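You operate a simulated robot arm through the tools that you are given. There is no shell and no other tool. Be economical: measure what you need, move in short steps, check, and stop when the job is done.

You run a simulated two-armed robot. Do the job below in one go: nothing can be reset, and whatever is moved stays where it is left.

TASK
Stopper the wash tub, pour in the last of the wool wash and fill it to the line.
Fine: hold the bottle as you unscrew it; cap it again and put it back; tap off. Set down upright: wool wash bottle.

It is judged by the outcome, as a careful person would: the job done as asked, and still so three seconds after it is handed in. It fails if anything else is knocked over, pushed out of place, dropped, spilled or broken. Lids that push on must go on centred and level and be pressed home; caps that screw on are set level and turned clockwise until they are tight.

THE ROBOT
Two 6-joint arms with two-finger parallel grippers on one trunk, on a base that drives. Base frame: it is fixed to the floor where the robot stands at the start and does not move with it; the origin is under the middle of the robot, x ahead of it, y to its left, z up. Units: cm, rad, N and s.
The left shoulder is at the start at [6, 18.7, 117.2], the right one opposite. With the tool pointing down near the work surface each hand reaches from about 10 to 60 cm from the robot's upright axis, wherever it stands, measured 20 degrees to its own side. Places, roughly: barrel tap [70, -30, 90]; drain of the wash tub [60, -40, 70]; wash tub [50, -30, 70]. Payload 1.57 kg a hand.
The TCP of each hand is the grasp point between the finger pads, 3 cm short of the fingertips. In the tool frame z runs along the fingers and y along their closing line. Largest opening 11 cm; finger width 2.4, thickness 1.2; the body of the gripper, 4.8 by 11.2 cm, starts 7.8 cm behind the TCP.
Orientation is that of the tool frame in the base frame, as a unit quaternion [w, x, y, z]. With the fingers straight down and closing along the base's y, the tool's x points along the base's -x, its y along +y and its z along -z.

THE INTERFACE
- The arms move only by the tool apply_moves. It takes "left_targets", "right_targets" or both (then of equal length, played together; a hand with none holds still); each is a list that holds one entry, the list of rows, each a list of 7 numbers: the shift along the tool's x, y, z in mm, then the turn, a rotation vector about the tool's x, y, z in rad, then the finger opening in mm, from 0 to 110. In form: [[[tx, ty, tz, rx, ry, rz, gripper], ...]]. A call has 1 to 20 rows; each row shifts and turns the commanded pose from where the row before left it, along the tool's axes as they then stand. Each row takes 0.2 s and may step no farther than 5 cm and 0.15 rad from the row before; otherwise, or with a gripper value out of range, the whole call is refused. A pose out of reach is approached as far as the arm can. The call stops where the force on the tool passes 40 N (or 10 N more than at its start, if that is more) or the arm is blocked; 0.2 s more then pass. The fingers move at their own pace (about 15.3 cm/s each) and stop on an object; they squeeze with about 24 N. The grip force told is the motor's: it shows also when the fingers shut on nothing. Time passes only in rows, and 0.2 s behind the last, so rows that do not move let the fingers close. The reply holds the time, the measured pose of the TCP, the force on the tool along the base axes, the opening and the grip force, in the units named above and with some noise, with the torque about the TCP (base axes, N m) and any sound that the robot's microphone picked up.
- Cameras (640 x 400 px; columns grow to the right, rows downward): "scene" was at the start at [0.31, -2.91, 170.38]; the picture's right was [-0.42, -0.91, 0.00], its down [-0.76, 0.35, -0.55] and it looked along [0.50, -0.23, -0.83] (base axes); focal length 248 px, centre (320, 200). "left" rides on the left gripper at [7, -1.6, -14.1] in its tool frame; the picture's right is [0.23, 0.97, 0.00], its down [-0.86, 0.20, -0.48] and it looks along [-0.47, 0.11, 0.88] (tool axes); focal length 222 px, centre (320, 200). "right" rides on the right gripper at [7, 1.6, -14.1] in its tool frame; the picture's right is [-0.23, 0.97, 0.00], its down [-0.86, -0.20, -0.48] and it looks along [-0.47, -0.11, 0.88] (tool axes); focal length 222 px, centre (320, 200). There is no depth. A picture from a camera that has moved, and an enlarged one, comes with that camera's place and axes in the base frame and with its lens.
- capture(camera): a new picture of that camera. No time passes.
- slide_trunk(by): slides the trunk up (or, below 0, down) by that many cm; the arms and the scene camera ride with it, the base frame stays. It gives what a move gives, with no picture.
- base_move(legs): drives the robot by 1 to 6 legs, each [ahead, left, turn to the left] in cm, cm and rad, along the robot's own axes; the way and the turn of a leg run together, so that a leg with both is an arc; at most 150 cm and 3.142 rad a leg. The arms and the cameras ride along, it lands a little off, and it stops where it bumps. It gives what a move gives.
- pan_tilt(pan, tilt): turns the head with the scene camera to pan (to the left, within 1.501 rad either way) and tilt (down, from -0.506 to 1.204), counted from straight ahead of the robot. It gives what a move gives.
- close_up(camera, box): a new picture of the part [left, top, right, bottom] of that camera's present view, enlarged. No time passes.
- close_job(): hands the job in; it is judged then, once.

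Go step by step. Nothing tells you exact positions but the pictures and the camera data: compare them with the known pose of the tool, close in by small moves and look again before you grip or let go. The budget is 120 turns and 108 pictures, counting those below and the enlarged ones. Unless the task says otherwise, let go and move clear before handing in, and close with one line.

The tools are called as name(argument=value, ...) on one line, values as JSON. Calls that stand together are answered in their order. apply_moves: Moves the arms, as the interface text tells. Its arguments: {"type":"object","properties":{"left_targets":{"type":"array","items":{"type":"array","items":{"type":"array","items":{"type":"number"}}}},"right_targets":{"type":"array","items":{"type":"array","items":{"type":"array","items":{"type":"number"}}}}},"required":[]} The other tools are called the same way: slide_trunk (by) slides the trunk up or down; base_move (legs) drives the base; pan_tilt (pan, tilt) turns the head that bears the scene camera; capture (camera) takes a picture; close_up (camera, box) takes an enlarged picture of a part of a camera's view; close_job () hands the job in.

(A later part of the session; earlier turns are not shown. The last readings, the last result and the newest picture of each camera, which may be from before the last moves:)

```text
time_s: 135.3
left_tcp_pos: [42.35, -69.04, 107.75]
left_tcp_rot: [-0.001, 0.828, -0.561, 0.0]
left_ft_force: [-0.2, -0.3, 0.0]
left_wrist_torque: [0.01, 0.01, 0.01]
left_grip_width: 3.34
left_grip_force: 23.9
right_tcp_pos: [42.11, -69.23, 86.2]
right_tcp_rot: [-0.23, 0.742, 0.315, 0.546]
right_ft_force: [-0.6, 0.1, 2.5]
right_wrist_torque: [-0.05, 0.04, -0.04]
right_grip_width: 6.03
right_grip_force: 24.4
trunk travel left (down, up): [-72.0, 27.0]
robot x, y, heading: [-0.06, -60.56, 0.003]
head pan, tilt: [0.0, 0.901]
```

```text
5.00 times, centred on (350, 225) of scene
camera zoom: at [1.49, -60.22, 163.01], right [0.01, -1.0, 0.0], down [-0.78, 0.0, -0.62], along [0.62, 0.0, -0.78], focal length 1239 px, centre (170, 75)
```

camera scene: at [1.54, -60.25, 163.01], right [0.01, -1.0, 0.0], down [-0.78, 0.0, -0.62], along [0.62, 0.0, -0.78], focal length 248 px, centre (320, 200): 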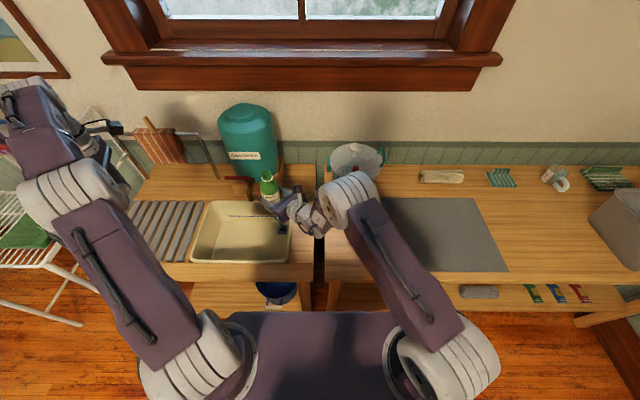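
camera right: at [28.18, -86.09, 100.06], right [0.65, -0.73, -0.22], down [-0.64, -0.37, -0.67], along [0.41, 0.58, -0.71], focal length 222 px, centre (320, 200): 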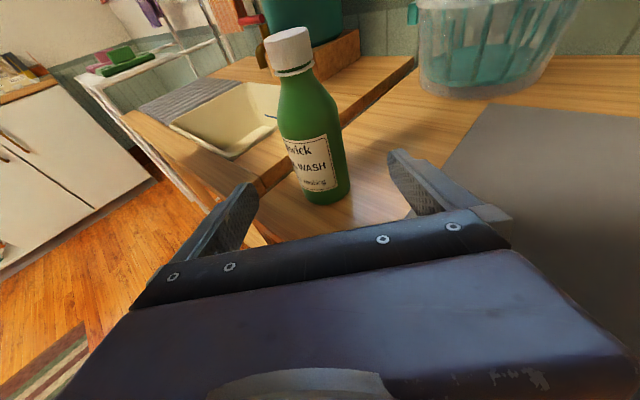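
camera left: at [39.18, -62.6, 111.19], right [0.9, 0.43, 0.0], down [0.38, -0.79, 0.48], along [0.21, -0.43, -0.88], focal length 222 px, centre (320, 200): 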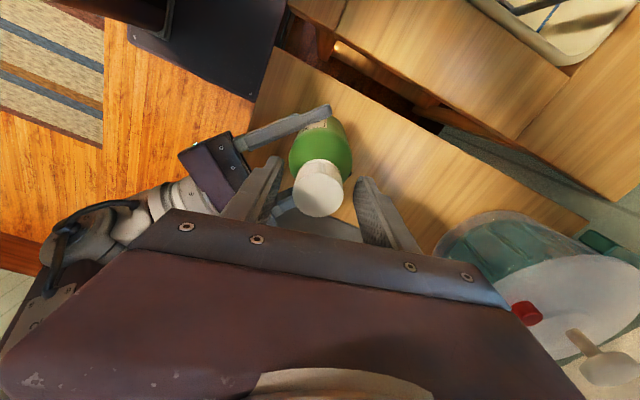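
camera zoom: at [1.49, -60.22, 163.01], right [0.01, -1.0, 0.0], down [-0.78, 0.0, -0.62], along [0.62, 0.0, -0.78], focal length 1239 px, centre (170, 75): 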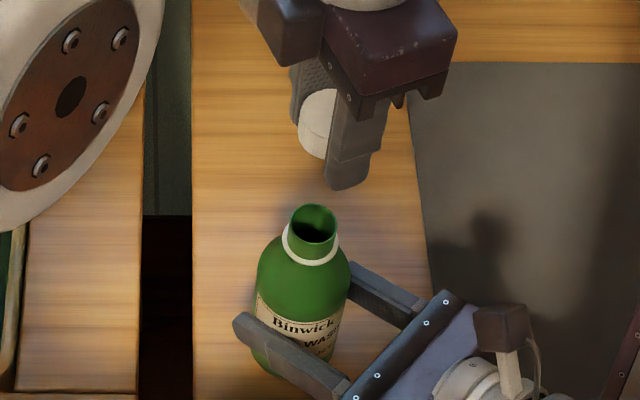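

The bottle is back in the exact pose it had when the cap came off. I'll lower the cap straight down along the same line and begin turning clockwise.

apply_moves(left_targets=[[[0, 0, 40, 0, 0, 0, 0], [0, 0, 40, 0, 0, 0, 0], [0, 0, 15, 0, 0, 0, 0], [0, 0, 6, 0, 0, 0, 0], [0, 0, 3, 0, 0, 0, 0], [0, 0, 0, 0, 0, 0, 0]]])

apply_moves(left_targets=[[[0, 0, 1, 0, 0, 0.05, 0], [0, 0, 0.5, 0, 0, 0.15, 0], [0, 0, 0.1, 0, 0, 0.15, 0], [0, 0, 0.1, 0, 0, 0.15, 0], [0, 0, 0.1, 0, 0, 0.15, 0], [0, 0, 0.1, 0, 0, 0.15, 0], [0, 0, 0.1, 0, 0, 0.15, 0], [0, 0, 0.1, 0, 0, 0.15, 0]]])

```text
time_s: 136.7
left_tcp_pos: [42.3, -69.11, 97.34]
left_tcp_rot: [-0.002, 0.828, -0.561, -0.001]
left_ft_force: [0.5, 0.9, -0.1]
left_wrist_torque: [0.02, 0.0, 0.04]
left_grip_width: 3.32
left_grip_force: 24.1
right_tcp_pos: [42.21, -69.33, 86.08]
right_tcp_rot: [-0.23, 0.741, 0.315, 0.546]
right_ft_force: [-1.1, -1.8, 1.8]
right_wrist_torque: [0.12, 0.08, -0.02]
right_grip_width: 6.02
right_grip_force: 24.3
trunk travel left (down, up): [-72.0, 27.0]
robot x, y, heading: [-0.07, -60.04, 0.008]
head pan, tilt: [0.0, 0.901]
```

```text
time_s: 138.5
left_tcp_pos: [42.29, -69.12, 97.09]
left_tcp_rot: [0.0, -0.411, 0.912, 0.001]
left_ft_force: [-0.5, 1.9, 0.4]
left_wrist_torque: [0.04, 0.02, 0.0]
left_grip_width: 3.33
left_grip_force: 24.1
right_tcp_pos: [42.07, -69.32, 86.13]
right_tcp_rot: [-0.23, 0.741, 0.315, 0.546]
right_ft_force: [1.0, -3.9, 0.9]
right_wrist_torque: [0.17, 0.03, -0.03]
right_grip_width: 6.0
right_grip_force: 24.6
trunk travel left (down, up): [-72.0, 27.0]
robot x, y, heading: [-0.09, -60.26, 0.005]
head pan, tilt: [0.0, 0.901]
```

apply_moves(left_targets=[[[0, 0, 0.5, 0, 0, 0.15, 0], [0, 0, 0.3, 0, 0, 0.15, 0], [0, 0, 0.1, 0, 0, 0.15, 0], [0, 0, 0.1, 0, 0, 0.15, 0], [0, 0, 0.1, 0, 0, 0.15, 0], [0, 0, 0.1, 0, 0, 0.15, 0], [0, 0, 0.1, 0, 0, 0.15, 0], [0, 0, 0.1, 0, 0, 0.15, 0], [0, 0, 0.1, 0, 0, 0.15, 0], [0, 0, 0.1, 0, 0, 0.15, 0], [0, 0, 0.1, 0, 0, 0.15, 0], [0, 0, 0.1, 0, 0, 0.15, 0], [0, 0, 0.1, 0, 0, 0.15, 0], [0, 0, 0.1, 0, 0, 0.15, 0]]])

```text
time_s: 141.5
left_tcp_pos: [42.33, -69.11, 96.99]
left_tcp_rot: [-0.001, 0.586, 0.81, 0.001]
left_ft_force: [1.7, 4.3, -1.7]
left_wrist_torque: [0.4, -0.09, 0.07]
left_grip_width: 3.37
left_grip_force: 23.5
right_tcp_pos: [42.12, -69.25, 86.11]
right_tcp_rot: [-0.23, 0.741, 0.315, 0.546]
right_ft_force: [-2.9, -3.9, 3.6]
right_wrist_torque: [0.14, -0.11, -0.03]
right_grip_width: 6.04
right_grip_force: 23.6
trunk travel left (down, up): [-72.0, 27.0]
robot x, y, heading: [-0.04, -60.62, 0.007]
head pan, tilt: [0.0, 0.901]
```

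The threads have taken. I'll regrip and continue clockwise until tight.

apply_moves(left_targets=[[[0, 0, 0, 0, 0, 0, 60], [0, 0, 0, 0, 0, 0, 60], [0, 0, 0, 0, 0, -0.15, 60], [0, 0, 0, 0, 0, -0.15, 60], [0, 0, 0, 0, 0, -0.15, 60], [0, 0, 0, 0, 0, -0.15, 60], [0, 0, 0, 0, 0, -0.15, 60], [0, 0, 0, 0, 0, -0.15, 60], [0, 0, 0, 0, 0, -0.15, 60], [0, 0, 0, 0, 0, -0.15, 60], [0, 0, 0, 0, 0, -0.15, 60], [0, 0, 0, 0, 0, -0.15, 60], [0, 0, 0, 0, 0, -0.15, 60], [0, 0, 0, 0, 0, -0.15, 60], [0, 0, 0, 0, 0, -0.15, 60], [0, 0, 0, 0, 0, -0.15, 60], [0, 0, 0, 0, 0, -0.15, 60], [0, 0, 0, 0, 0, -0.15, 60], [0, 0, 0, 0, 0, -0.15, 60], [0, 0, 0, 0, 0, -0.15, 60]]])

apply_moves(left_targets=[[[0, 0, 0, 0, 0, -0.15, 60], [0, 0, 0, 0, 0, -0.15, 60], [0, 0, 0, 0, 0, -0.15, 60], [0, 0, 0, 0, 0, -0.15, 60], [0, 0, 2, 0, 0, 0, 60], [0, 0, 0, 0, 0, 0, 0], [0, 0, 0, 0, 0, 0, 0], [0, 0, 0, 0, 0, 0, 0], [0, 0, 0.06, 0, 0, 0.15, 0], [0, 0, 0.06, 0, 0, 0.15, 0], [0, 0, 0.06, 0, 0, 0.15, 0], [0, 0, 0.06, 0, 0, 0.15, 0], [0, 0, 0.06, 0, 0, 0.15, 0], [0, 0, 0.06, 0, 0, 0.15, 0], [0, 0, 0.06, 0, 0, 0.15, 0], [0, 0, 0.06, 0, 0, 0.15, 0], [0, 0, 0.06, 0, 0, 0.15, 0], [0, 0, 0.06, 0, 0, 0.15, 0]]])

```text
time_s: 145.7
left_tcp_pos: [42.35, -69.02, 96.96]
left_tcp_rot: [0.001, -0.665, 0.747, 0.002]
left_ft_force: [0.6, 0.4, -0.7]
left_wrist_torque: [0.03, -0.03, -0.02]
left_grip_width: 5.99
left_grip_force: 0.1
right_tcp_pos: [42.09, -69.29, 86.08]
right_tcp_rot: [-0.231, 0.74, 0.316, 0.546]
right_ft_force: [-1.5, 0.0, 1.5]
right_wrist_torque: [-0.02, 0.05, 0.02]
right_grip_width: 6.02
right_grip_force: 24.0
trunk travel left (down, up): [-72.0, 27.0]
robot x, y, heading: [0.04, -60.72, 0.002]
head pan, tilt: [0.0, 0.901]
```

```text
time_s: 149.5
left_tcp_pos: [42.26, -69.09, 96.64]
left_tcp_rot: [0.001, -0.27, 0.963, 0.001]
left_ft_force: [-1.7, 3.6, 4.8]
left_wrist_torque: [0.26, 0.02, -0.01]
left_grip_width: 3.36
left_grip_force: 24.0
right_tcp_pos: [42.12, -69.27, 86.02]
right_tcp_rot: [-0.23, 0.741, 0.315, 0.546]
right_ft_force: [3.8, -3.9, -2.0]
right_wrist_torque: [0.0, 0.38, -0.02]
right_grip_width: 6.03
right_grip_force: 23.9
trunk travel left (down, up): [-72.0, 27.0]
robot x, y, heading: [-0.06, -60.57, 0.003]
head pan, tilt: [0.0, 0.901]
```

apply_moves(left_targets=[[[0, 0, 0.06, 0, 0, 0.15, 0], [0, 0, 0.06, 0, 0, 0.15, 0], [0, 0, 0.06, 0, 0, 0.15, 0], [0, 0, 0.06, 0, 0, 0.15, 0], [0, 0, 0.06, 0, 0, 0.15, 0], [0, 0, 0.06, 0, 0, 0.15, 0], [0, 0, 0.06, 0, 0, 0.15, 0], [0, 0, 0.06, 0, 0, 0.15, 0], [0, 0, 0.06, 0, 0, 0.15, 0], [0, 0, 0.06, 0, 0, 0.15, 0], [0, 0, 0.06, 0, 0, 0.15, 0], [0, 0, 0.06, 0, 0, 0.15, 0], [0, 0, 0.06, 0, 0, 0.15, 0]]])

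close_up(camera="left", box=[200, 80, 440, 230])

```text
time_s: 152.3
left_tcp_pos: [42.37, -69.06, 96.63]
left_tcp_rot: [0.0, 0.645, 0.764, 0.002]
left_ft_force: [1.8, 14.9, 11.2]
left_wrist_torque: [0.58, -0.25, 0.0]
left_grip_width: 3.41
left_grip_force: 24.1
right_tcp_pos: [42.11, -69.28, 86.08]
right_tcp_rot: [-0.231, 0.741, 0.315, 0.547]
right_ft_force: [-0.2, -16.3, -5.4]
right_wrist_torque: [0.7, 0.08, 0.01]
right_grip_width: 6.03
right_grip_force: 24.0
trunk travel left (down, up): [-72.0, 27.0]
robot x, y, heading: [-0.04, -60.36, 0.003]
head pan, tilt: [0.0, 0.901]
```

```text
2.67 times, centred on (320, 155) of left
camera zoom: at [39.59, -62.51, 110.75], right [0.92, 0.39, 0.0], down [0.34, -0.81, 0.48], along [0.19, -0.44, -0.88], focal length 592 px, centre (320, 320)
```

zoom: 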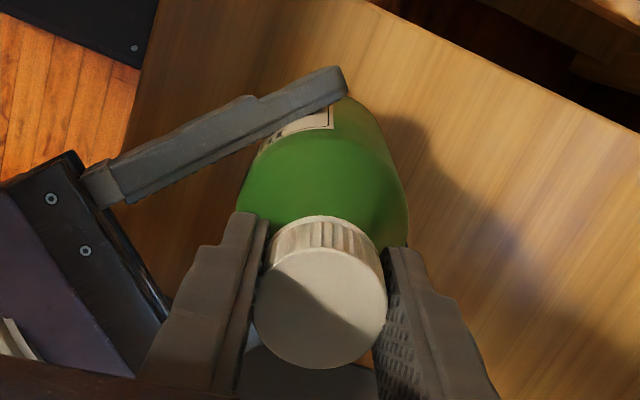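

apply_moves(left_targets=[[[0, 0, 0, 0, 0, 0, 60], [0, 0, 0, 0, 0, 0, 60], [0, 0, 0, 0, 0, -0.15, 60], [0, 0, 0, 0, 0, -0.15, 60], [0, 0, 0, 0, 0, -0.15, 60], [0, 0, 0, 0, 0, -0.15, 60], [0, 0, 0, 0, 0, -0.15, 60], [0, 0, 0, 0, 0, -0.15, 60], [0, 0, 0, 0, 0, -0.15, 60], [0, 0, 0, 0, 0, -0.15, 60], [0, 0, 0, 0, 0, -0.15, 60], [0, 0, 0, 0, 0, -0.15, 60], [0, 0, 0, 0, 0, -0.15, 60], [0, 0, 0, 0, 0, -0.15, 60], [0, 0, 0, 0, 0, -0.15, 60], [0, 0, 0, 0, 0, -0.15, 60], [0, 0, 0, 0, 0, 0, 60], [0, 0, 0, 0, 0, 0, 0], [0, 0, 0, 0, 0, 0, 0], [0, 0, 0, 0, 0, 0, 0]]])

apply_moves(left_targets=[[[0, 0, 0, 0, 0, 0.15, 0], [0, 0, 0, 0, 0, 0.15, 0], [0, 0, 0, 0, 0, 0.15, 0], [0, 0, 0, 0, 0, 0.15, 0], [0, 0, 0, 0, 0, 0.15, 0], [0, 0, 0, 0, 0, 0.15, 0]]])

apply_moves(left_targets=[[[0, 0, 0, 0, 0, 0.15, 0], [0, 0, 0, 0, 0, 0.15, 0], [0, 0, 0, 0, 0, 0.15, 0], [0, 0, 0, 0, 0, 0.15, 0], [0, 0, 0, 0, 0, 0.15, 0], [0, 0, 0, 0, 0, 0.15, 0], [0, 0, 0, 0, 0, 0.15, 0]]])

close_up(camera="scene", box=[310, 185, 390, 265])

```text
time_s: 156.5
left_tcp_pos: [42.25, -69.07, 96.6]
left_tcp_rot: [0.0, -0.343, 0.939, 0.002]
left_ft_force: [-0.6, 0.6, 0.7]
left_wrist_torque: [0.03, -0.01, 0.03]
left_grip_width: 3.37
left_grip_force: 24.1
right_tcp_pos: [42.14, -69.25, 86.12]
right_tcp_rot: [-0.23, 0.741, 0.315, 0.547]
right_ft_force: [-0.3, -0.4, 2.4]
right_wrist_torque: [-0.04, 0.11, 0.01]
right_grip_width: 6.03
right_grip_force: 23.9
trunk travel left (down, up): [-72.0, 27.0]
robot x, y, heading: [0.27, -60.34, 0.006]
head pan, tilt: [0.0, 0.901]
```

```text
time_s: 157.9
left_tcp_pos: [42.34, -69.04, 96.48]
left_tcp_rot: [0.0, 0.1, 0.995, 0.002]
left_ft_force: [-0.5, 1.5, 0.9]
left_wrist_torque: [0.37, 0.22, 0.44]
left_grip_width: 3.36
left_grip_force: 24.2
right_tcp_pos: [42.06, -69.33, 86.09]
right_tcp_rot: [-0.231, 0.74, 0.315, 0.547]
right_ft_force: [0.5, -1.6, 1.8]
right_wrist_torque: [-0.15, -0.08, -0.43]
right_grip_width: 6.02
right_grip_force: 23.7
trunk travel left (down, up): [-72.0, 27.0]
robot x, y, heading: [-0.07, -60.14, 0.006]
head pan, tilt: [0.0, 0.901]
```

```text
time_s: 159.5
left_tcp_pos: [42.32, -69.06, 96.54]
left_tcp_rot: [0.0, 0.586, 0.811, 0.002]
left_ft_force: [0.7, -4.5, 1.4]
left_wrist_torque: [0.18, -0.13, 0.5]
left_grip_width: 3.39
left_grip_force: 24.4
right_tcp_pos: [42.1, -69.2, 86.07]
right_tcp_rot: [-0.231, 0.741, 0.316, 0.546]
right_ft_force: [-0.5, 3.6, 1.0]
right_wrist_torque: [-0.53, 0.11, -0.47]
right_grip_width: 6.03
right_grip_force: 24.2
trunk travel left (down, up): [-72.0, 27.0]
robot x, y, heading: [0.43, -60.23, 0.008]
head pan, tilt: [0.0, 0.901]
```

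```text
5.00 times, centred on (350, 225) of scene
camera zoom: at [1.51, -60.23, 163.01], right [0.01, -1.0, 0.0], down [-0.78, 0.0, -0.62], along [0.62, 0.0, -0.78], focal length 1239 px, centre (170, 75)
```

zoom: 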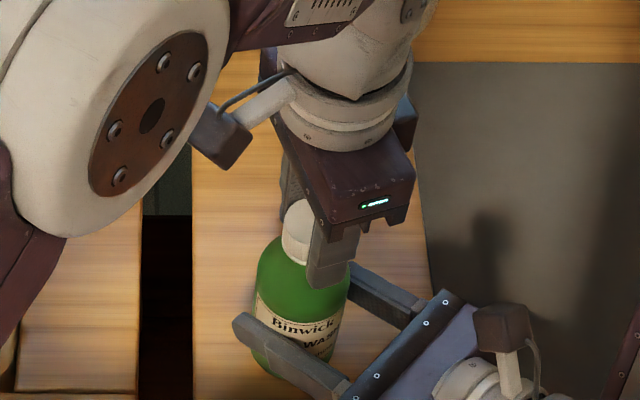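

Torque rose to 0.5 N·m and the cap no longer turns, so it's tight. I'll release the cap, then the bottle, and back both hands off.

apply_moves(left_targets=[[[0, 0, 0, 0, 0, 0, 60], [0, 0, 0, 0, 0, 0, 60], [0, 0, -40, 0, 0, 0, 60], [0, 0, -40, 0, 0, 0, 60], [0, 0, -40, 0, 0, 0, 60], [0, 0, -30, 0, 0, 0, 60]]])

apply_moves(right_targets=[[[0, 0, 0, 0, 0, 0, 80], [0, 0, 0, 0, 0, 0, 110], [0, 0, 0, 0, 0, 0, 110], [0, 0, -20, 0, 0, 0, 110], [0, 0, -40, 0, 0, 0, 110], [0, 0, -40, 0, 0, 0, 110], [0, 0, -30, 0, 0, 0, 110], [40, 0, -10, 0, 0, 0, 110], [40, 0, -10, 0, 0, 0, 110], [40, 0, -10, 0, 0, 0, 110], [40, 0, -10, 0, 0, 0, 110], [40, 0, -10, 0, 0, 0, 110]]])

capture(camera="scene")

```text
time_s: 160.9
left_tcp_pos: [42.29, -69.0, 111.48]
left_tcp_rot: [-0.001, 0.585, 0.811, 0.001]
left_ft_force: [-0.3, 1.2, -0.8]
left_wrist_torque: [-0.03, 0.03, 0.03]
left_grip_width: 6.02
left_grip_force: 0.1
right_tcp_pos: [42.12, -69.22, 86.1]
right_tcp_rot: [-0.231, 0.741, 0.316, 0.546]
right_ft_force: [-1.5, -1.2, 0.6]
right_wrist_torque: [-0.02, 0.07, 0.01]
right_grip_width: 6.03
right_grip_force: 23.7
trunk travel left (down, up): [-72.0, 27.0]
robot x, y, heading: [0.26, -60.35, 0.008]
head pan, tilt: [0.0, 0.901]
```

```text
time_s: 163.5
left_tcp_pos: [42.26, -68.91, 111.7]
left_tcp_rot: [0.0, 0.586, 0.81, 0.001]
left_ft_force: [0.2, 0.4, -0.1]
left_wrist_torque: [-0.04, -0.02, -0.02]
left_grip_width: 6.0
left_grip_force: 0.1
right_tcp_pos: [35.88, -79.39, 109.89]
right_tcp_rot: [-0.232, 0.741, 0.316, 0.546]
right_ft_force: [0.0, 0.6, -0.1]
right_wrist_torque: [-0.05, -0.03, -0.03]
right_grip_width: 11.01
right_grip_force: 0.0
right hand out of reach, approached as far as the arm can: row 10, 11, 12
trunk travel left (down, up): [-72.0, 27.0]
robot x, y, heading: [0.34, -60.28, 0.005]
head pan, tilt: [0.0, 0.901]
```

```text
22 pictures are left
camera scene: at [1.38, -60.07, 163.01], right [0.01, -1.0, 0.0], down [-0.78, -0.01, -0.62], along [0.62, 0.0, -0.78], focal length 248 px, centre (320, 200)
```

scene: 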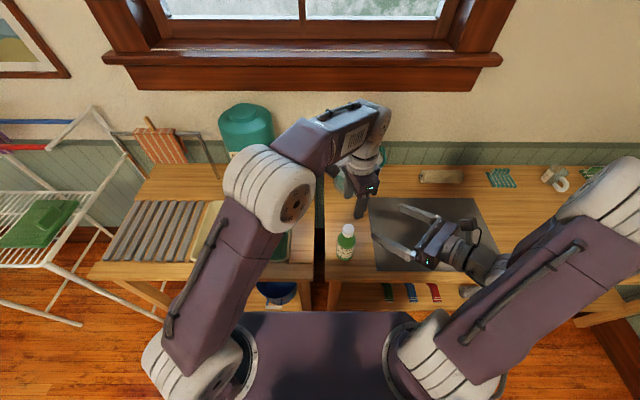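

The bottle is standing, capped, in its place. Now the tap: I'll drive left 22 and ahead 6 so the left hand reaches the lever.

base_move(legs=[[0, 22, 0], [6, 0, 0]])

apply_moves(left_targets=[[[0, 0, -30, 0, 0, 0.11, 40], [0, 0, 0, 0, 0, 0.11, 40], [0, 0, 0, 0, 0, 0.1, 40], [40, 0, 0, 0, 0, 0, 40], [40, 0, 0, 0, 0, 0, 40], [40, 0, 0, 0, 0, 0, 40], [40, 0, 0, 0, 0, 0, 40], [40, 0, 0, 0, 0, 0, 40], [0, 0, 0, 0, 0, 0, 40]]])

close_up(camera="scene", box=[220, 80, 400, 230])

capture(camera="left")

```text
time_s: 165.8
left_tcp_pos: [47.87, -46.78, 111.76]
left_tcp_rot: [0.0, 0.585, 0.811, 0.002]
left_ft_force: [-0.1, 0.2, 0.3]
left_wrist_torque: [-0.01, -0.02, 0.02]
left_grip_width: 5.99
left_grip_force: 0.1
right_tcp_pos: [41.45, -57.32, 109.92]
right_tcp_rot: [-0.231, 0.74, 0.316, 0.547]
right_ft_force: [-0.4, 0.5, -0.8]
right_wrist_torque: [0.01, 0.04, -0.03]
right_grip_width: 11.01
right_grip_force: 0.0
trunk travel left (down, up): [-72.0, 27.0]
robot x, y, heading: [6.15, -38.2, 0.004]
head pan, tilt: [0.0, 0.901]
```

```text
time_s: 167.8
left_tcp_pos: [48.25, -26.76, 114.73]
left_tcp_rot: [-0.002, 0.707, 0.707, 0.002]
left_ft_force: [0.0, -0.4, 0.0]
left_wrist_torque: [0.05, 0.01, -0.01]
left_grip_width: 4.0
left_grip_force: 0.1
right_tcp_pos: [41.66, -57.2, 109.77]
right_tcp_rot: [-0.231, 0.741, 0.315, 0.547]
right_ft_force: [0.7, 0.5, 0.2]
right_wrist_torque: [0.0, -0.01, 0.03]
right_grip_width: 11.02
right_grip_force: 0.0
trunk travel left (down, up): [-72.0, 27.0]
robot x, y, heading: [5.66, -37.87, 0.006]
head pan, tilt: [0.0, 0.901]
```

```text
2.67 times, centred on (310, 155) of scene
camera zoom: at [7.35, -38.05, 163.01], right [0.01, -1.0, 0.0], down [-0.78, 0.0, -0.62], along [0.62, 0.0, -0.78], focal length 661 px, centre (347, 320)
```

zoom: 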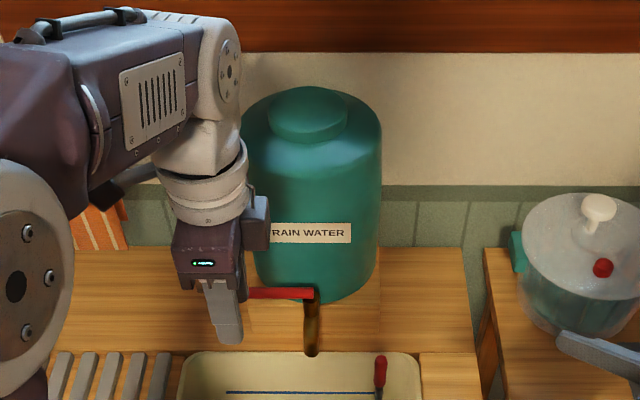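

```text
20 pictures are left
camera left: at [46.54, -19.84, 128.9], right [0.97, 0.23, 0.0], down [0.2, -0.86, 0.48], along [0.11, -0.46, -0.88], focal length 222 px, centre (320, 200)
```

left: 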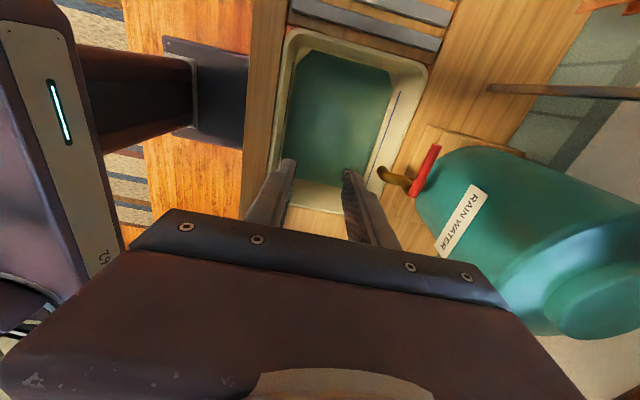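

Lever is at x≈65.8, z≈95, running from its pivot at y≈-33 out to y≈-24. I'll bring the left fingers above the free end.

apply_moves(left_targets=[[[3, 44, 0, 0, 0, 0, 40], [3, 44, 0, 0, 0, 0, 40], [3, 44, 0, 0, 0, 0, 40], [0, 43, 0, 0, 0, 0, 40], [0, 0, 40, 0, 0, 0, 40], [0, 0, 40, 0, 0, 0, 40], [0, 0, 0, 0, 0, 0, 40]]])

capture(camera="left")

```text
time_s: 169.3
left_tcp_pos: [62.13, -25.42, 105.64]
left_tcp_rot: [-0.001, 0.707, 0.707, 0.001]
left_ft_force: [0.4, 1.0, -0.4]
left_wrist_torque: [0.01, -0.03, 0.03]
left_grip_width: 3.98
left_grip_force: 0.0
left hand out of reach, approached as far as the arm can: row 4
right_tcp_pos: [41.67, -57.28, 109.73]
right_tcp_rot: [-0.232, 0.74, 0.315, 0.547]
right_ft_force: [-0.1, 0.9, -0.7]
right_wrist_torque: [0.02, 0.0, 0.0]
right_grip_width: 11.0
right_grip_force: 0.1
trunk travel left (down, up): [-72.0, 27.0]
robot x, y, heading: [5.93, -38.02, 0.003]
head pan, tilt: [0.0, 0.901]
```

```text
19 pictures are left
camera left: at [60.5, -18.51, 119.8], right [0.97, 0.23, 0.0], down [0.2, -0.86, 0.48], along [0.11, -0.46, -0.88], focal length 222 px, centre (320, 200)
```

left: 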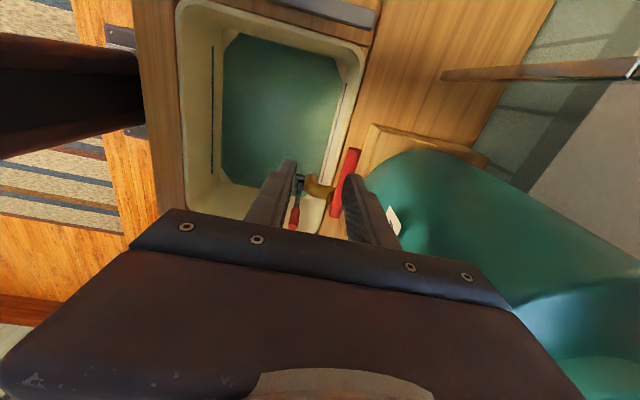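

I need 3.6 cm more. The base should have about 6 cm of free gap to the bench, so I'll creep ahead 3.7.

base_move(legs=[[3.7, 0, 0]])

capture(camera="left")

```text
time_s: 170.2
left_tcp_pos: [65.38, -25.47, 105.74]
left_tcp_rot: [0.001, 0.706, 0.708, 0.003]
left_ft_force: [-1.3, 0.1, 0.2]
left_wrist_torque: [0.01, -0.08, -0.01]
left_grip_width: 3.99
left_grip_force: 0.0
right_tcp_pos: [44.98, -57.21, 109.96]
right_tcp_rot: [-0.231, 0.74, 0.316, 0.548]
right_ft_force: [-1.0, -0.3, 0.0]
right_wrist_torque: [-0.01, -0.01, -0.02]
right_grip_width: 11.0
right_grip_force: 0.1
trunk travel left (down, up): [-72.0, 27.0]
robot x, y, heading: [9.39, -37.73, 0.006]
head pan, tilt: [0.0, 0.901]
```

```text
18 pictures are left
camera left: at [63.74, -18.5, 120.08], right [0.97, 0.23, 0.01], down [0.2, -0.86, 0.48], along [0.11, -0.46, -0.88], focal length 222 px, centre (320, 200)
```

left: 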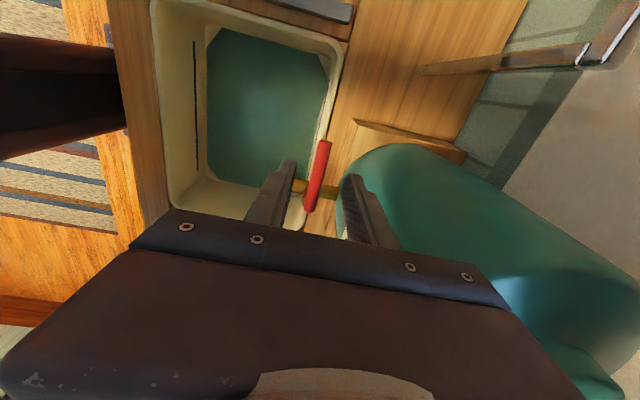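

apply_moves(left_targets=[[[0, 4, 40, 0, 0, 0, 40], [0, 0, 30, 0, 0, 0, 40], [0, 0, 15, 0, 0, 0, 40], [-3, 0, 10, 0, 0, 0, 40], [0, 0, 0, 0, 0, 0, 40]]])

close_up(camera="left", box=[220, 100, 420, 240])

close_up(camera="scene", box=[220, 90, 380, 230])

```text
time_s: 170.6
left_tcp_pos: [65.7, -25.47, 104.35]
left_tcp_rot: [0.003, 0.708, 0.706, 0.002]
left_ft_force: [0.0, 0.3, 0.7]
left_wrist_torque: [0.0, -0.06, -0.02]
left_grip_width: 4.0
left_grip_force: 0.0
right_tcp_pos: [44.97, -57.22, 109.96]
right_tcp_rot: [-0.231, 0.74, 0.315, 0.547]
right_ft_force: [-0.3, -0.8, 0.8]
right_wrist_torque: [-0.02, -0.01, -0.05]
right_grip_width: 11.0
right_grip_force: 0.1
trunk travel left (down, up): [-72.0, 27.0]
robot x, y, heading: [9.79, -38.12, 0.01]
head pan, tilt: [0.0, 0.901]
stopped in row 1 (left hand): the force on the tool passed its limit at 75 N (the readings are from after the stop); the commanded pose is now the measured one
```

```text
2.86 times, centred on (320, 170) of left
camera zoom: at [64.03, -18.44, 118.46], right [0.97, 0.23, 0.01], down [0.19, -0.86, 0.48], along [0.11, -0.47, -0.88], focal length 635 px, centre (320, 286)
```

zoom: 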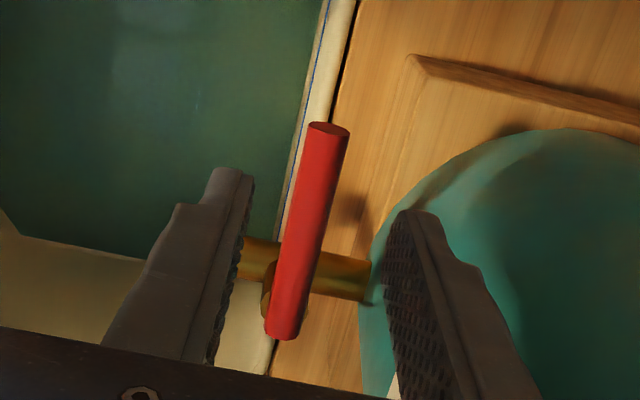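

```text
2.86 times, centred on (300, 160) of scene
camera zoom: at [10.43, -37.9, 163.01], right [0.01, -1.0, 0.0], down [-0.78, 0.0, -0.62], along [0.62, 0.0, -0.78], focal length 708 px, centre (377, 314)
```

zoom: 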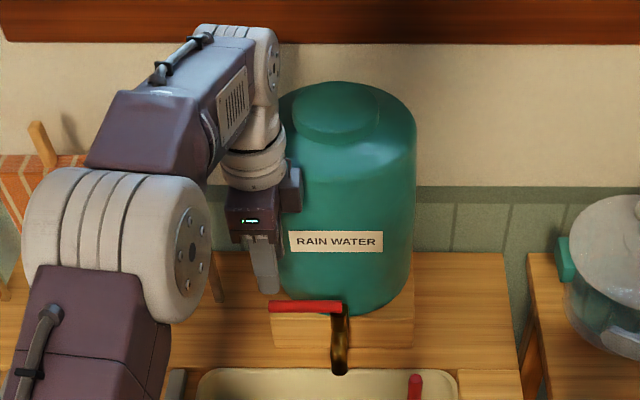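

The hand body touched the barrel, so I'll back off. A slimmer approach is to turn the hand so its thin side faces the barrel, pitch it, close the fingers, and hook the lever from behind.

apply_moves(left_targets=[[[0, -15, 0, 0, 0, 0, 0], [0, -15, -40, 0, 0, 0, 0], [0, -20, -40, 0, 0, 0, 0], [0, 0, 0, 0, 0, -0.143, 0], [0, 0, 0, 0, 0, -0.143, 0], [0, 0, 0, 0, 0, -0.143, 0], [0, 0, 0, 0, 0, -0.143, 0], [0, 0, 0, 0, 0, -0.143, 0], [0, 0, 0, 0, 0, -0.143, 0], [0, 0, 0, 0, 0, -0.143, 0], [0, 0, 0, 0, 0, -0.143, 0], [0, 0, 0, 0, 0, -0.143, 0], [0, 0, 0, 0, 0, -0.143, 0], [0, 0, 0, 0, 0, -0.141, 0], [0, 0, 0, 0, -0.117, 0, 0], [0, 0, 0, 0, -0.117, 0, 0], [0, 0, 0, 0, -0.116, 0, 0]]])

capture(camera="left")

```text
time_s: 174.2
left_tcp_pos: [60.9, -25.51, 111.99]
left_tcp_rot: [0.177, 0.001, 0.984, 0.0]
left_ft_force: [0.9, -0.2, -0.3]
left_wrist_torque: [-0.02, 0.02, 0.03]
left_grip_width: 0.0
left_grip_force: 20.7
right_tcp_pos: [45.22, -57.22, 109.84]
right_tcp_rot: [-0.231, 0.741, 0.316, 0.546]
right_ft_force: [0.3, 0.2, 0.4]
right_wrist_torque: [0.01, -0.01, -0.03]
right_grip_width: 11.01
right_grip_force: 0.0
trunk travel left (down, up): [-72.0, 27.0]
robot x, y, heading: [9.67, -38.31, 0.004]
head pan, tilt: [0.0, 0.901]
```

```text
15 pictures are left
camera left: at [49.55, -27.01, 122.97], right [-0.21, 0.97, -0.08], down [0.64, 0.2, 0.75], along [0.74, 0.11, -0.66], focal length 222 px, centre (320, 200)
```

left: 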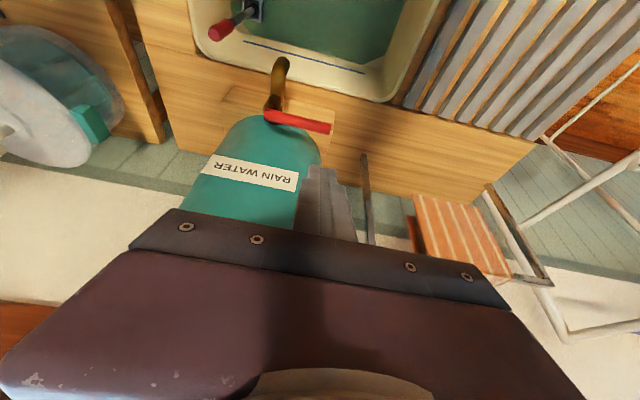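

apply_moves(left_targets=[[[-12.9, 0, 33.2, 0, 0, 0, 0], [-12.9, 0, 33.2, 0, 0, 0, 0], [-12.9, 0, 33.2, 0, 0, 0, 0], [7.1, 0, 19.2, 0, 0, 0, 0], [7.1, 0, 19.2, 0, 0, 0, 0], [7.1, 0, 19.2, 0, 0, 0, 0], [7.1, 0, 19.2, 0, 0, 0, 0], [0, 0, 0, 0, 0, 0, 0]]])

close_up(camera="left", box=[200, 90, 420, 230])

```text
time_s: 176.0
left_tcp_pos: [68.11, -25.43, 95.93]
left_tcp_rot: [0.176, 0.001, 0.984, 0.0]
left_ft_force: [1.5, 0.6, -0.1]
left_wrist_torque: [0.0, 0.03, 0.01]
left_grip_width: 0.0
left_grip_force: 21.4
right_tcp_pos: [45.42, -57.25, 109.73]
right_tcp_rot: [-0.231, 0.741, 0.315, 0.546]
right_ft_force: [0.2, 0.2, -0.6]
right_wrist_torque: [0.01, 0.02, -0.04]
right_grip_width: 10.99
right_grip_force: 0.2
trunk travel left (down, up): [-72.0, 27.0]
robot x, y, heading: [9.56, -38.05, 0.015]
head pan, tilt: [0.0, 0.901]
```

```text
2.86 times, centred on (310, 160) of left
camera zoom: at [56.75, -27.08, 106.79], right [-0.21, 0.97, -0.08], down [0.64, 0.2, 0.75], along [0.74, 0.11, -0.66], focal length 635 px, centre (349, 314)
```

zoom: 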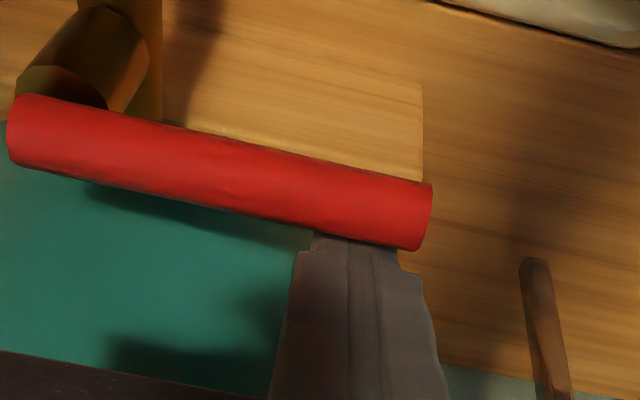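

The finger is hooked neatly behind the lever end. I'll pull it toward the front along its arc.

apply_moves(left_targets=[[[11.2, 0, -4.2, 0, 0, 0, 0], [11.2, -2, -4.2, 0, 0, 0, 0], [11.2, -4, -4.2, 0, 0, 0, 0], [11.2, -7, -4.2, 0, 0, 0, 0], [11.2, -10, -4.2, 0, 0, 0, 0]]])

close_up(camera="scene", box=[220, 130, 380, 250])

```text
time_s: 177.2
left_tcp_pos: [62.09, -27.69, 95.95]
left_tcp_rot: [0.175, 0.001, 0.985, 0.0]
left_ft_force: [0.0, -0.5, 1.0]
left_wrist_torque: [0.02, 0.0, -0.01]
left_grip_width: 0.0
left_grip_force: 21.7
right_tcp_pos: [45.41, -57.27, 109.83]
right_tcp_rot: [-0.232, 0.74, 0.315, 0.547]
right_ft_force: [0.7, -0.3, -0.2]
right_wrist_torque: [-0.01, -0.03, -0.01]
right_grip_width: 11.0
right_grip_force: 0.0
trunk travel left (down, up): [-72.0, 27.0]
robot x, y, heading: [9.25, -37.61, 0.004]
head pan, tilt: [0.0, 0.901]
```

```text
3.33 times, centred on (300, 190) of scene
camera zoom: at [10.99, -37.98, 163.01], right [0.01, -1.0, 0.0], down [-0.78, 0.0, -0.62], along [0.62, 0.0, -0.78], focal length 826 px, centre (387, 233)
```

zoom: 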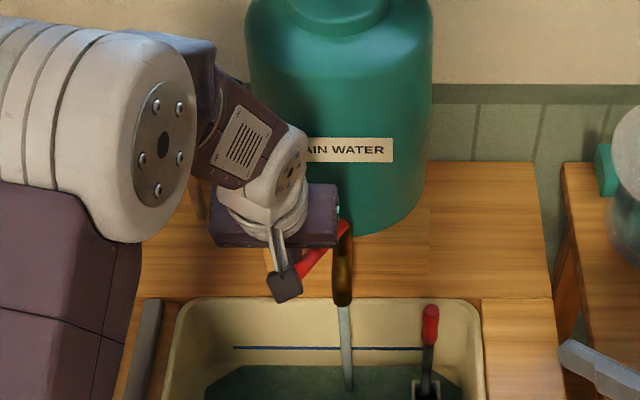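

Water runs and the lever is about half open. While it fills I'll take the finger round to the front of the lever, ready to push it shut.

apply_moves(left_targets=[[[0, 48, 0, 0, 0, 0, 0], [39.8, 0, -14.8, 0, 0, 0, 0], [39.8, 0, -14.8, 0, 0, 0, 0], [0, -45, 0, 0, 0, 0, 0], [0, 0, 0, 0, 0, 0, 0]]])

close_up(camera="scene", box=[230, 150, 380, 270])

```text
time_s: 178.4
left_tcp_pos: [54.66, -27.27, 95.75]
left_tcp_rot: [0.176, 0.001, 0.984, 0.0]
left_ft_force: [-0.2, 0.2, -0.1]
left_wrist_torque: [-0.03, 0.01, 0.02]
left_grip_width: 0.0
left_grip_force: 20.8
left hand out of reach, approached as far as the arm can: row 3
right_tcp_pos: [45.35, -57.2, 109.84]
right_tcp_rot: [-0.231, 0.74, 0.315, 0.547]
right_ft_force: [0.6, 0.1, -0.7]
right_wrist_torque: [-0.05, -0.03, -0.04]
right_grip_width: 11.0
right_grip_force: 0.1
trunk travel left (down, up): [-72.0, 27.0]
robot x, y, heading: [9.58, -37.74, 0.006]
head pan, tilt: [0.0, 0.901]
```

```text
3.33 times, centred on (305, 210) of scene
camera zoom: at [10.93, -37.88, 163.01], right [0.01, -1.0, 0.0], down [-0.78, 0.0, -0.62], along [0.62, 0.0, -0.78], focal length 826 px, centre (370, 167)
```

zoom: 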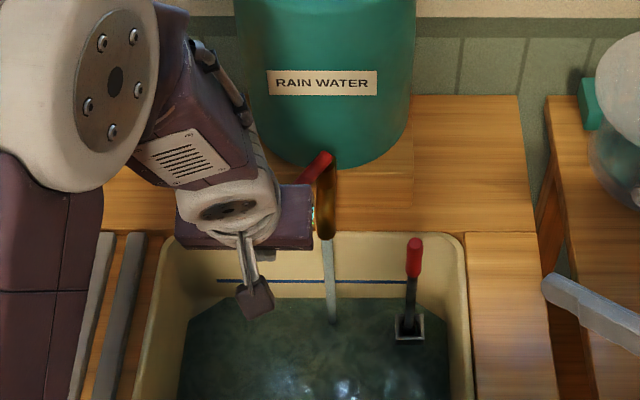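

apply_moves(left_targets=[[[0, 0, 0, 0, 0, 0, 0], [0, 0, 0, 0, 0, 0, 0], [0, 0, 0, 0, 0, 0, 0], [0, 0, 0, 0, 0, 0, 0], [0, 0, 0, 0, 0, 0, 0], [0, 0, 0, 0, 0, 0, 0], [0, 0, 0, 0, 0, 0, 0], [0, 0, 0, 0, 0, 0, 0], [0, 0, 0, 0, 0, 0, 0], [0, 0, 0, 0, 0, 0, 0], [0, 0, 0, 0, 0, 0, 0], [0, 0, 0, 0, 0, 0, 0], [0, 0, 0, 0, 0, 0, 0], [0, 0, 0, 0, 0, 0, 0], [0, 0, 0, 0, 0, 0, 0], [0, 0, 0, 0, 0, 0, 0], [0, 0, 0, 0, 0, 0, 0], [0, 0, 0, 0, 0, 0, 0], [0, 0, 0, 0, 0, 0, 0], [0, 0, 0, 0, 0, 0, 0]]])

close_up(camera="scene", box=[230, 150, 380, 270])

```text
time_s: 182.6
left_tcp_pos: [54.74, -27.33, 95.84]
left_tcp_rot: [0.175, 0.001, 0.985, 0.0]
left_ft_force: [0.1, 0.0, 0.9]
left_wrist_torque: [-0.02, 0.01, -0.01]
left_grip_width: 0.02
left_grip_force: 20.9
right_tcp_pos: [45.32, -57.19, 109.79]
right_tcp_rot: [-0.232, 0.74, 0.315, 0.547]
right_ft_force: [-0.4, 0.2, 0.3]
right_wrist_torque: [0.0, -0.01, 0.0]
right_grip_width: 11.0
right_grip_force: 0.1
trunk travel left (down, up): [-72.0, 27.0]
robot x, y, heading: [9.35, -38.01, 0.006]
head pan, tilt: [0.0, 0.901]
```

```text
3.33 times, centred on (305, 210) of scene
camera zoom: at [11.0, -37.93, 163.01], right [0.01, -1.0, 0.0], down [-0.78, 0.0, -0.62], along [0.62, 0.0, -0.78], focal length 826 px, centre (370, 167)
```

zoom: 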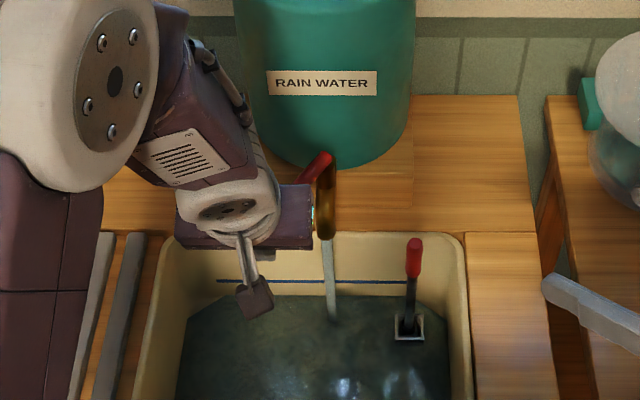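

It rises slowly, roughly half a pixel a second with about 14 px to go. I'll let it run on.

apply_moves(left_targets=[[[0, 0, 0, 0, 0, 0, 0], [0, 0, 0, 0, 0, 0, 0], [0, 0, 0, 0, 0, 0, 0], [0, 0, 0, 0, 0, 0, 0], [0, 0, 0, 0, 0, 0, 0], [0, 0, 0, 0, 0, 0, 0], [0, 0, 0, 0, 0, 0, 0], [0, 0, 0, 0, 0, 0, 0], [0, 0, 0, 0, 0, 0, 0], [0, 0, 0, 0, 0, 0, 0], [0, 0, 0, 0, 0, 0, 0], [0, 0, 0, 0, 0, 0, 0], [0, 0, 0, 0, 0, 0, 0], [0, 0, 0, 0, 0, 0, 0], [0, 0, 0, 0, 0, 0, 0], [0, 0, 0, 0, 0, 0, 0], [0, 0, 0, 0, 0, 0, 0], [0, 0, 0, 0, 0, 0, 0], [0, 0, 0, 0, 0, 0, 0], [0, 0, 0, 0, 0, 0, 0]]])

apply_moves(left_targets=[[[0, 0, 0, 0, 0, 0, 0], [0, 0, 0, 0, 0, 0, 0], [0, 0, 0, 0, 0, 0, 0], [0, 0, 0, 0, 0, 0, 0], [0, 0, 0, 0, 0, 0, 0], [0, 0, 0, 0, 0, 0, 0], [0, 0, 0, 0, 0, 0, 0], [0, 0, 0, 0, 0, 0, 0], [0, 0, 0, 0, 0, 0, 0], [0, 0, 0, 0, 0, 0, 0], [0, 0, 0, 0, 0, 0, 0], [0, 0, 0, 0, 0, 0, 0], [0, 0, 0, 0, 0, 0, 0], [0, 0, 0, 0, 0, 0, 0], [0, 0, 0, 0, 0, 0, 0], [0, 0, 0, 0, 0, 0, 0], [0, 0, 0, 0, 0, 0, 0], [0, 0, 0, 0, 0, 0, 0], [0, 0, 0, 0, 0, 0, 0], [0, 0, 0, 0, 0, 0, 0]]])

close_up(camera="scene", box=[270, 190, 370, 270])

```text
time_s: 186.8
left_tcp_pos: [54.8, -27.18, 95.85]
left_tcp_rot: [0.175, 0.001, 0.985, 0.0]
left_ft_force: [0.0, 0.0, -0.6]
left_wrist_torque: [0.02, 0.01, 0.01]
left_grip_width: 0.0
left_grip_force: 21.7
right_tcp_pos: [45.24, -57.18, 109.82]
right_tcp_rot: [-0.231, 0.741, 0.315, 0.546]
right_ft_force: [0.3, -0.3, 0.2]
right_wrist_torque: [0.0, 0.04, 0.02]
right_grip_width: 11.0
right_grip_force: 0.0
trunk travel left (down, up): [-72.0, 27.0]
robot x, y, heading: [9.61, -38.04, 0.007]
head pan, tilt: [0.0, 0.901]
```

```text
time_s: 191.0
left_tcp_pos: [54.64, -27.32, 95.91]
left_tcp_rot: [0.175, 0.001, 0.985, 0.0]
left_ft_force: [-0.3, 0.7, -0.2]
left_wrist_torque: [-0.01, 0.01, 0.0]
left_grip_width: 0.0
left_grip_force: 21.3
right_tcp_pos: [45.42, -57.21, 109.82]
right_tcp_rot: [-0.231, 0.741, 0.315, 0.546]
right_ft_force: [0.7, -0.3, 0.7]
right_wrist_torque: [0.0, 0.0, 0.01]
right_grip_width: 11.01
right_grip_force: 0.1
trunk travel left (down, up): [-72.0, 27.0]
robot x, y, heading: [9.61, -38.07, 0.011]
head pan, tilt: [0.0, 0.901]
```

```text
5.00 times, centred on (320, 230) of scene
camera zoom: at [11.0, -37.93, 163.01], right [0.01, -1.0, 0.0], down [-0.78, 0.0, -0.62], along [0.62, 0.0, -0.78], focal length 1239 px, centre (320, 50)
```

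zoom: 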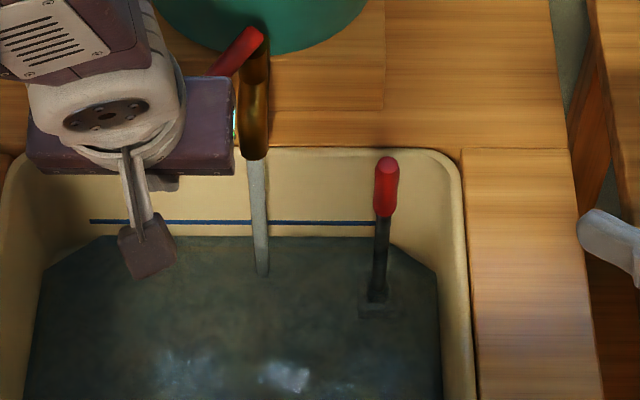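

apply_moves(left_targets=[[[0, 0, 0, 0, 0, 0, 0], [0, 0, 0, 0, 0, 0, 0], [0, 0, 0, 0, 0, 0, 0], [0, 0, 0, 0, 0, 0, 0], [0, 0, 0, 0, 0, 0, 0], [0, 0, 0, 0, 0, 0, 0], [0, 0, 0, 0, 0, 0, 0], [0, 0, 0, 0, 0, 0, 0], [0, 0, 0, 0, 0, 0, 0], [0, 0, 0, 0, 0, 0, 0], [0, 0, 0, 0, 0, 0, 0], [0, 0, 0, 0, 0, 0, 0], [0, 0, 0, 0, 0, 0, 0], [0, 0, 0, 0, 0, 0, 0], [0, 0, 0, 0, 0, 0, 0], [0, 0, 0, 0, 0, 0, 0], [0, 0, 0, 0, 0, 0, 0], [0, 0, 0, 0, 0, 0, 0], [0, 0, 0, 0, 0, 0, 0], [0, 0, 0, 0, 0, 0, 0]]])

apply_moves(left_targets=[[[0, 0, 0, 0, 0, 0, 0], [0, 0, 0, 0, 0, 0, 0], [0, 0, 0, 0, 0, 0, 0], [0, 0, 0, 0, 0, 0, 0], [0, 0, 0, 0, 0, 0, 0], [0, 0, 0, 0, 0, 0, 0], [0, 0, 0, 0, 0, 0, 0], [0, 0, 0, 0, 0, 0, 0], [0, 0, 0, 0, 0, 0, 0], [0, 0, 0, 0, 0, 0, 0], [0, 0, 0, 0, 0, 0, 0], [0, 0, 0, 0, 0, 0, 0], [0, 0, 0, 0, 0, 0, 0], [0, 0, 0, 0, 0, 0, 0], [0, 0, 0, 0, 0, 0, 0], [0, 0, 0, 0, 0, 0, 0], [0, 0, 0, 0, 0, 0, 0], [0, 0, 0, 0, 0, 0, 0], [0, 0, 0, 0, 0, 0, 0], [0, 0, 0, 0, 0, 0, 0]]])

close_up(camera="scene", box=[270, 190, 370, 270])

```text
time_s: 195.2
left_tcp_pos: [54.73, -27.13, 95.88]
left_tcp_rot: [0.176, 0.001, 0.984, -0.001]
left_ft_force: [0.4, -0.1, 0.5]
left_wrist_torque: [0.03, 0.01, 0.01]
left_grip_width: 0.01
left_grip_force: 20.9
right_tcp_pos: [45.38, -57.19, 109.77]
right_tcp_rot: [-0.231, 0.741, 0.315, 0.547]
right_ft_force: [1.1, -0.9, -0.5]
right_wrist_torque: [0.02, 0.04, 0.0]
right_grip_width: 11.01
right_grip_force: 0.1
trunk travel left (down, up): [-72.0, 27.0]
robot x, y, heading: [9.75, -37.91, 0.006]
head pan, tilt: [0.0, 0.901]
```

```text
time_s: 199.4
left_tcp_pos: [54.71, -27.21, 95.86]
left_tcp_rot: [0.175, 0.001, 0.985, -0.001]
left_ft_force: [0.7, 0.8, 0.9]
left_wrist_torque: [0.01, -0.02, -0.01]
left_grip_width: 0.0
left_grip_force: 21.3
right_tcp_pos: [45.32, -57.09, 109.8]
right_tcp_rot: [-0.232, 0.74, 0.315, 0.547]
right_ft_force: [0.1, -0.7, 0.6]
right_wrist_torque: [0.0, 0.01, -0.02]
right_grip_width: 11.0
right_grip_force: 0.0
trunk travel left (down, up): [-72.0, 27.0]
robot x, y, heading: [9.74, -37.87, 0.001]
head pan, tilt: [0.0, 0.901]
```

```text
5.00 times, centred on (320, 230) of scene
camera zoom: at [11.0, -37.93, 163.01], right [0.01, -1.0, 0.0], down [-0.78, 0.0, -0.62], along [0.62, 0.0, -0.78], focal length 1239 px, centre (320, 50)
```

zoom: 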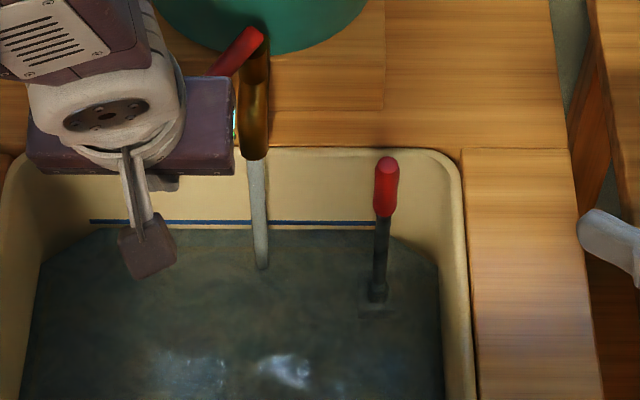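

apply_moves(left_targets=[[[0, 0, 0, 0, 0, 0, 0], [0, 0, 0, 0, 0, 0, 0], [0, 0, 0, 0, 0, 0, 0], [0, 0, 0, 0, 0, 0, 0], [0, 0, 0, 0, 0, 0, 0], [0, 0, 0, 0, 0, 0, 0], [0, 0, 0, 0, 0, 0, 0], [0, 0, 0, 0, 0, 0, 0], [0, 0, 0, 0, 0, 0, 0], [0, 0, 0, 0, 0, 0, 0], [0, 0, 0, 0, 0, 0, 0], [0, 0, 0, 0, 0, 0, 0], [0, 0, 0, 0, 0, 0, 0], [0, 0, 0, 0, 0, 0, 0], [0, 0, 0, 0, 0, 0, 0], [0, 0, 0, 0, 0, 0, 0], [0, 0, 0, 0, 0, 0, 0], [0, 0, 0, 0, 0, 0, 0], [0, 0, 0, 0, 0, 0, 0], [0, 0, 0, 0, 0, 0, 0]]])

apply_moves(left_targets=[[[0, 0, 0, 0, 0, 0, 0], [0, 0, 0, 0, 0, 0, 0], [0, 0, 0, 0, 0, 0, 0], [0, 0, 0, 0, 0, 0, 0], [0, 0, 0, 0, 0, 0, 0], [0, 0, 0, 0, 0, 0, 0], [0, 0, 0, 0, 0, 0, 0], [0, 0, 0, 0, 0, 0, 0], [0, 0, 0, 0, 0, 0, 0], [0, 0, 0, 0, 0, 0, 0], [0, 0, 0, 0, 0, 0, 0], [0, 0, 0, 0, 0, 0, 0], [0, 0, 0, 0, 0, 0, 0]]])

close_up(camera="scene", box=[270, 190, 370, 270])

```text
time_s: 203.6
left_tcp_pos: [54.8, -27.17, 95.84]
left_tcp_rot: [0.176, 0.0, 0.984, 0.0]
left_ft_force: [0.7, -0.6, 0.0]
left_wrist_torque: [-0.01, -0.04, -0.03]
left_grip_width: 0.01
left_grip_force: 21.4
right_tcp_pos: [45.3, -57.24, 109.74]
right_tcp_rot: [-0.231, 0.741, 0.315, 0.547]
right_ft_force: [0.0, 0.0, -0.7]
right_wrist_torque: [-0.04, 0.0, 0.02]
right_grip_width: 11.02
right_grip_force: 0.0
trunk travel left (down, up): [-72.0, 27.0]
robot x, y, heading: [9.68, -37.86, 0.006]
head pan, tilt: [0.0, 0.901]
```

```text
time_s: 206.4
left_tcp_pos: [54.77, -27.28, 95.76]
left_tcp_rot: [0.176, 0.001, 0.984, 0.0]
left_ft_force: [0.1, -1.1, -0.3]
left_wrist_torque: [0.0, 0.0, 0.03]
left_grip_width: 0.0
left_grip_force: 21.7
right_tcp_pos: [45.34, -57.11, 109.73]
right_tcp_rot: [-0.232, 0.741, 0.316, 0.546]
right_ft_force: [0.1, -0.3, -0.6]
right_wrist_torque: [-0.01, 0.02, 0.01]
right_grip_width: 10.98
right_grip_force: 0.0
trunk travel left (down, up): [-72.0, 27.0]
robot x, y, heading: [9.79, -37.77, 0.01]
head pan, tilt: [0.0, 0.901]
```

```text
5.00 times, centred on (320, 230) of scene
camera zoom: at [11.0, -37.93, 163.01], right [0.01, -1.0, 0.0], down [-0.78, 0.0, -0.62], along [0.62, 0.0, -0.78], focal length 1239 px, centre (320, 50)
```

zoom: 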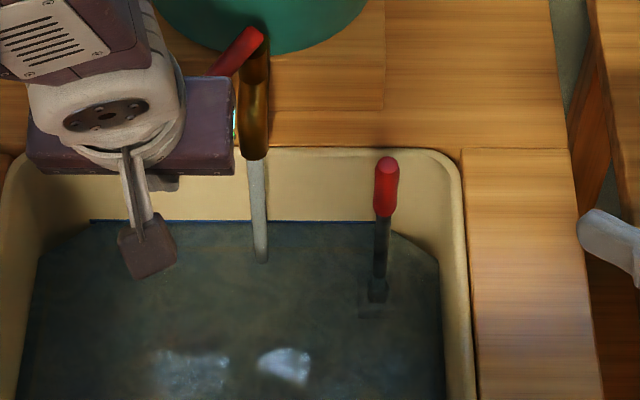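

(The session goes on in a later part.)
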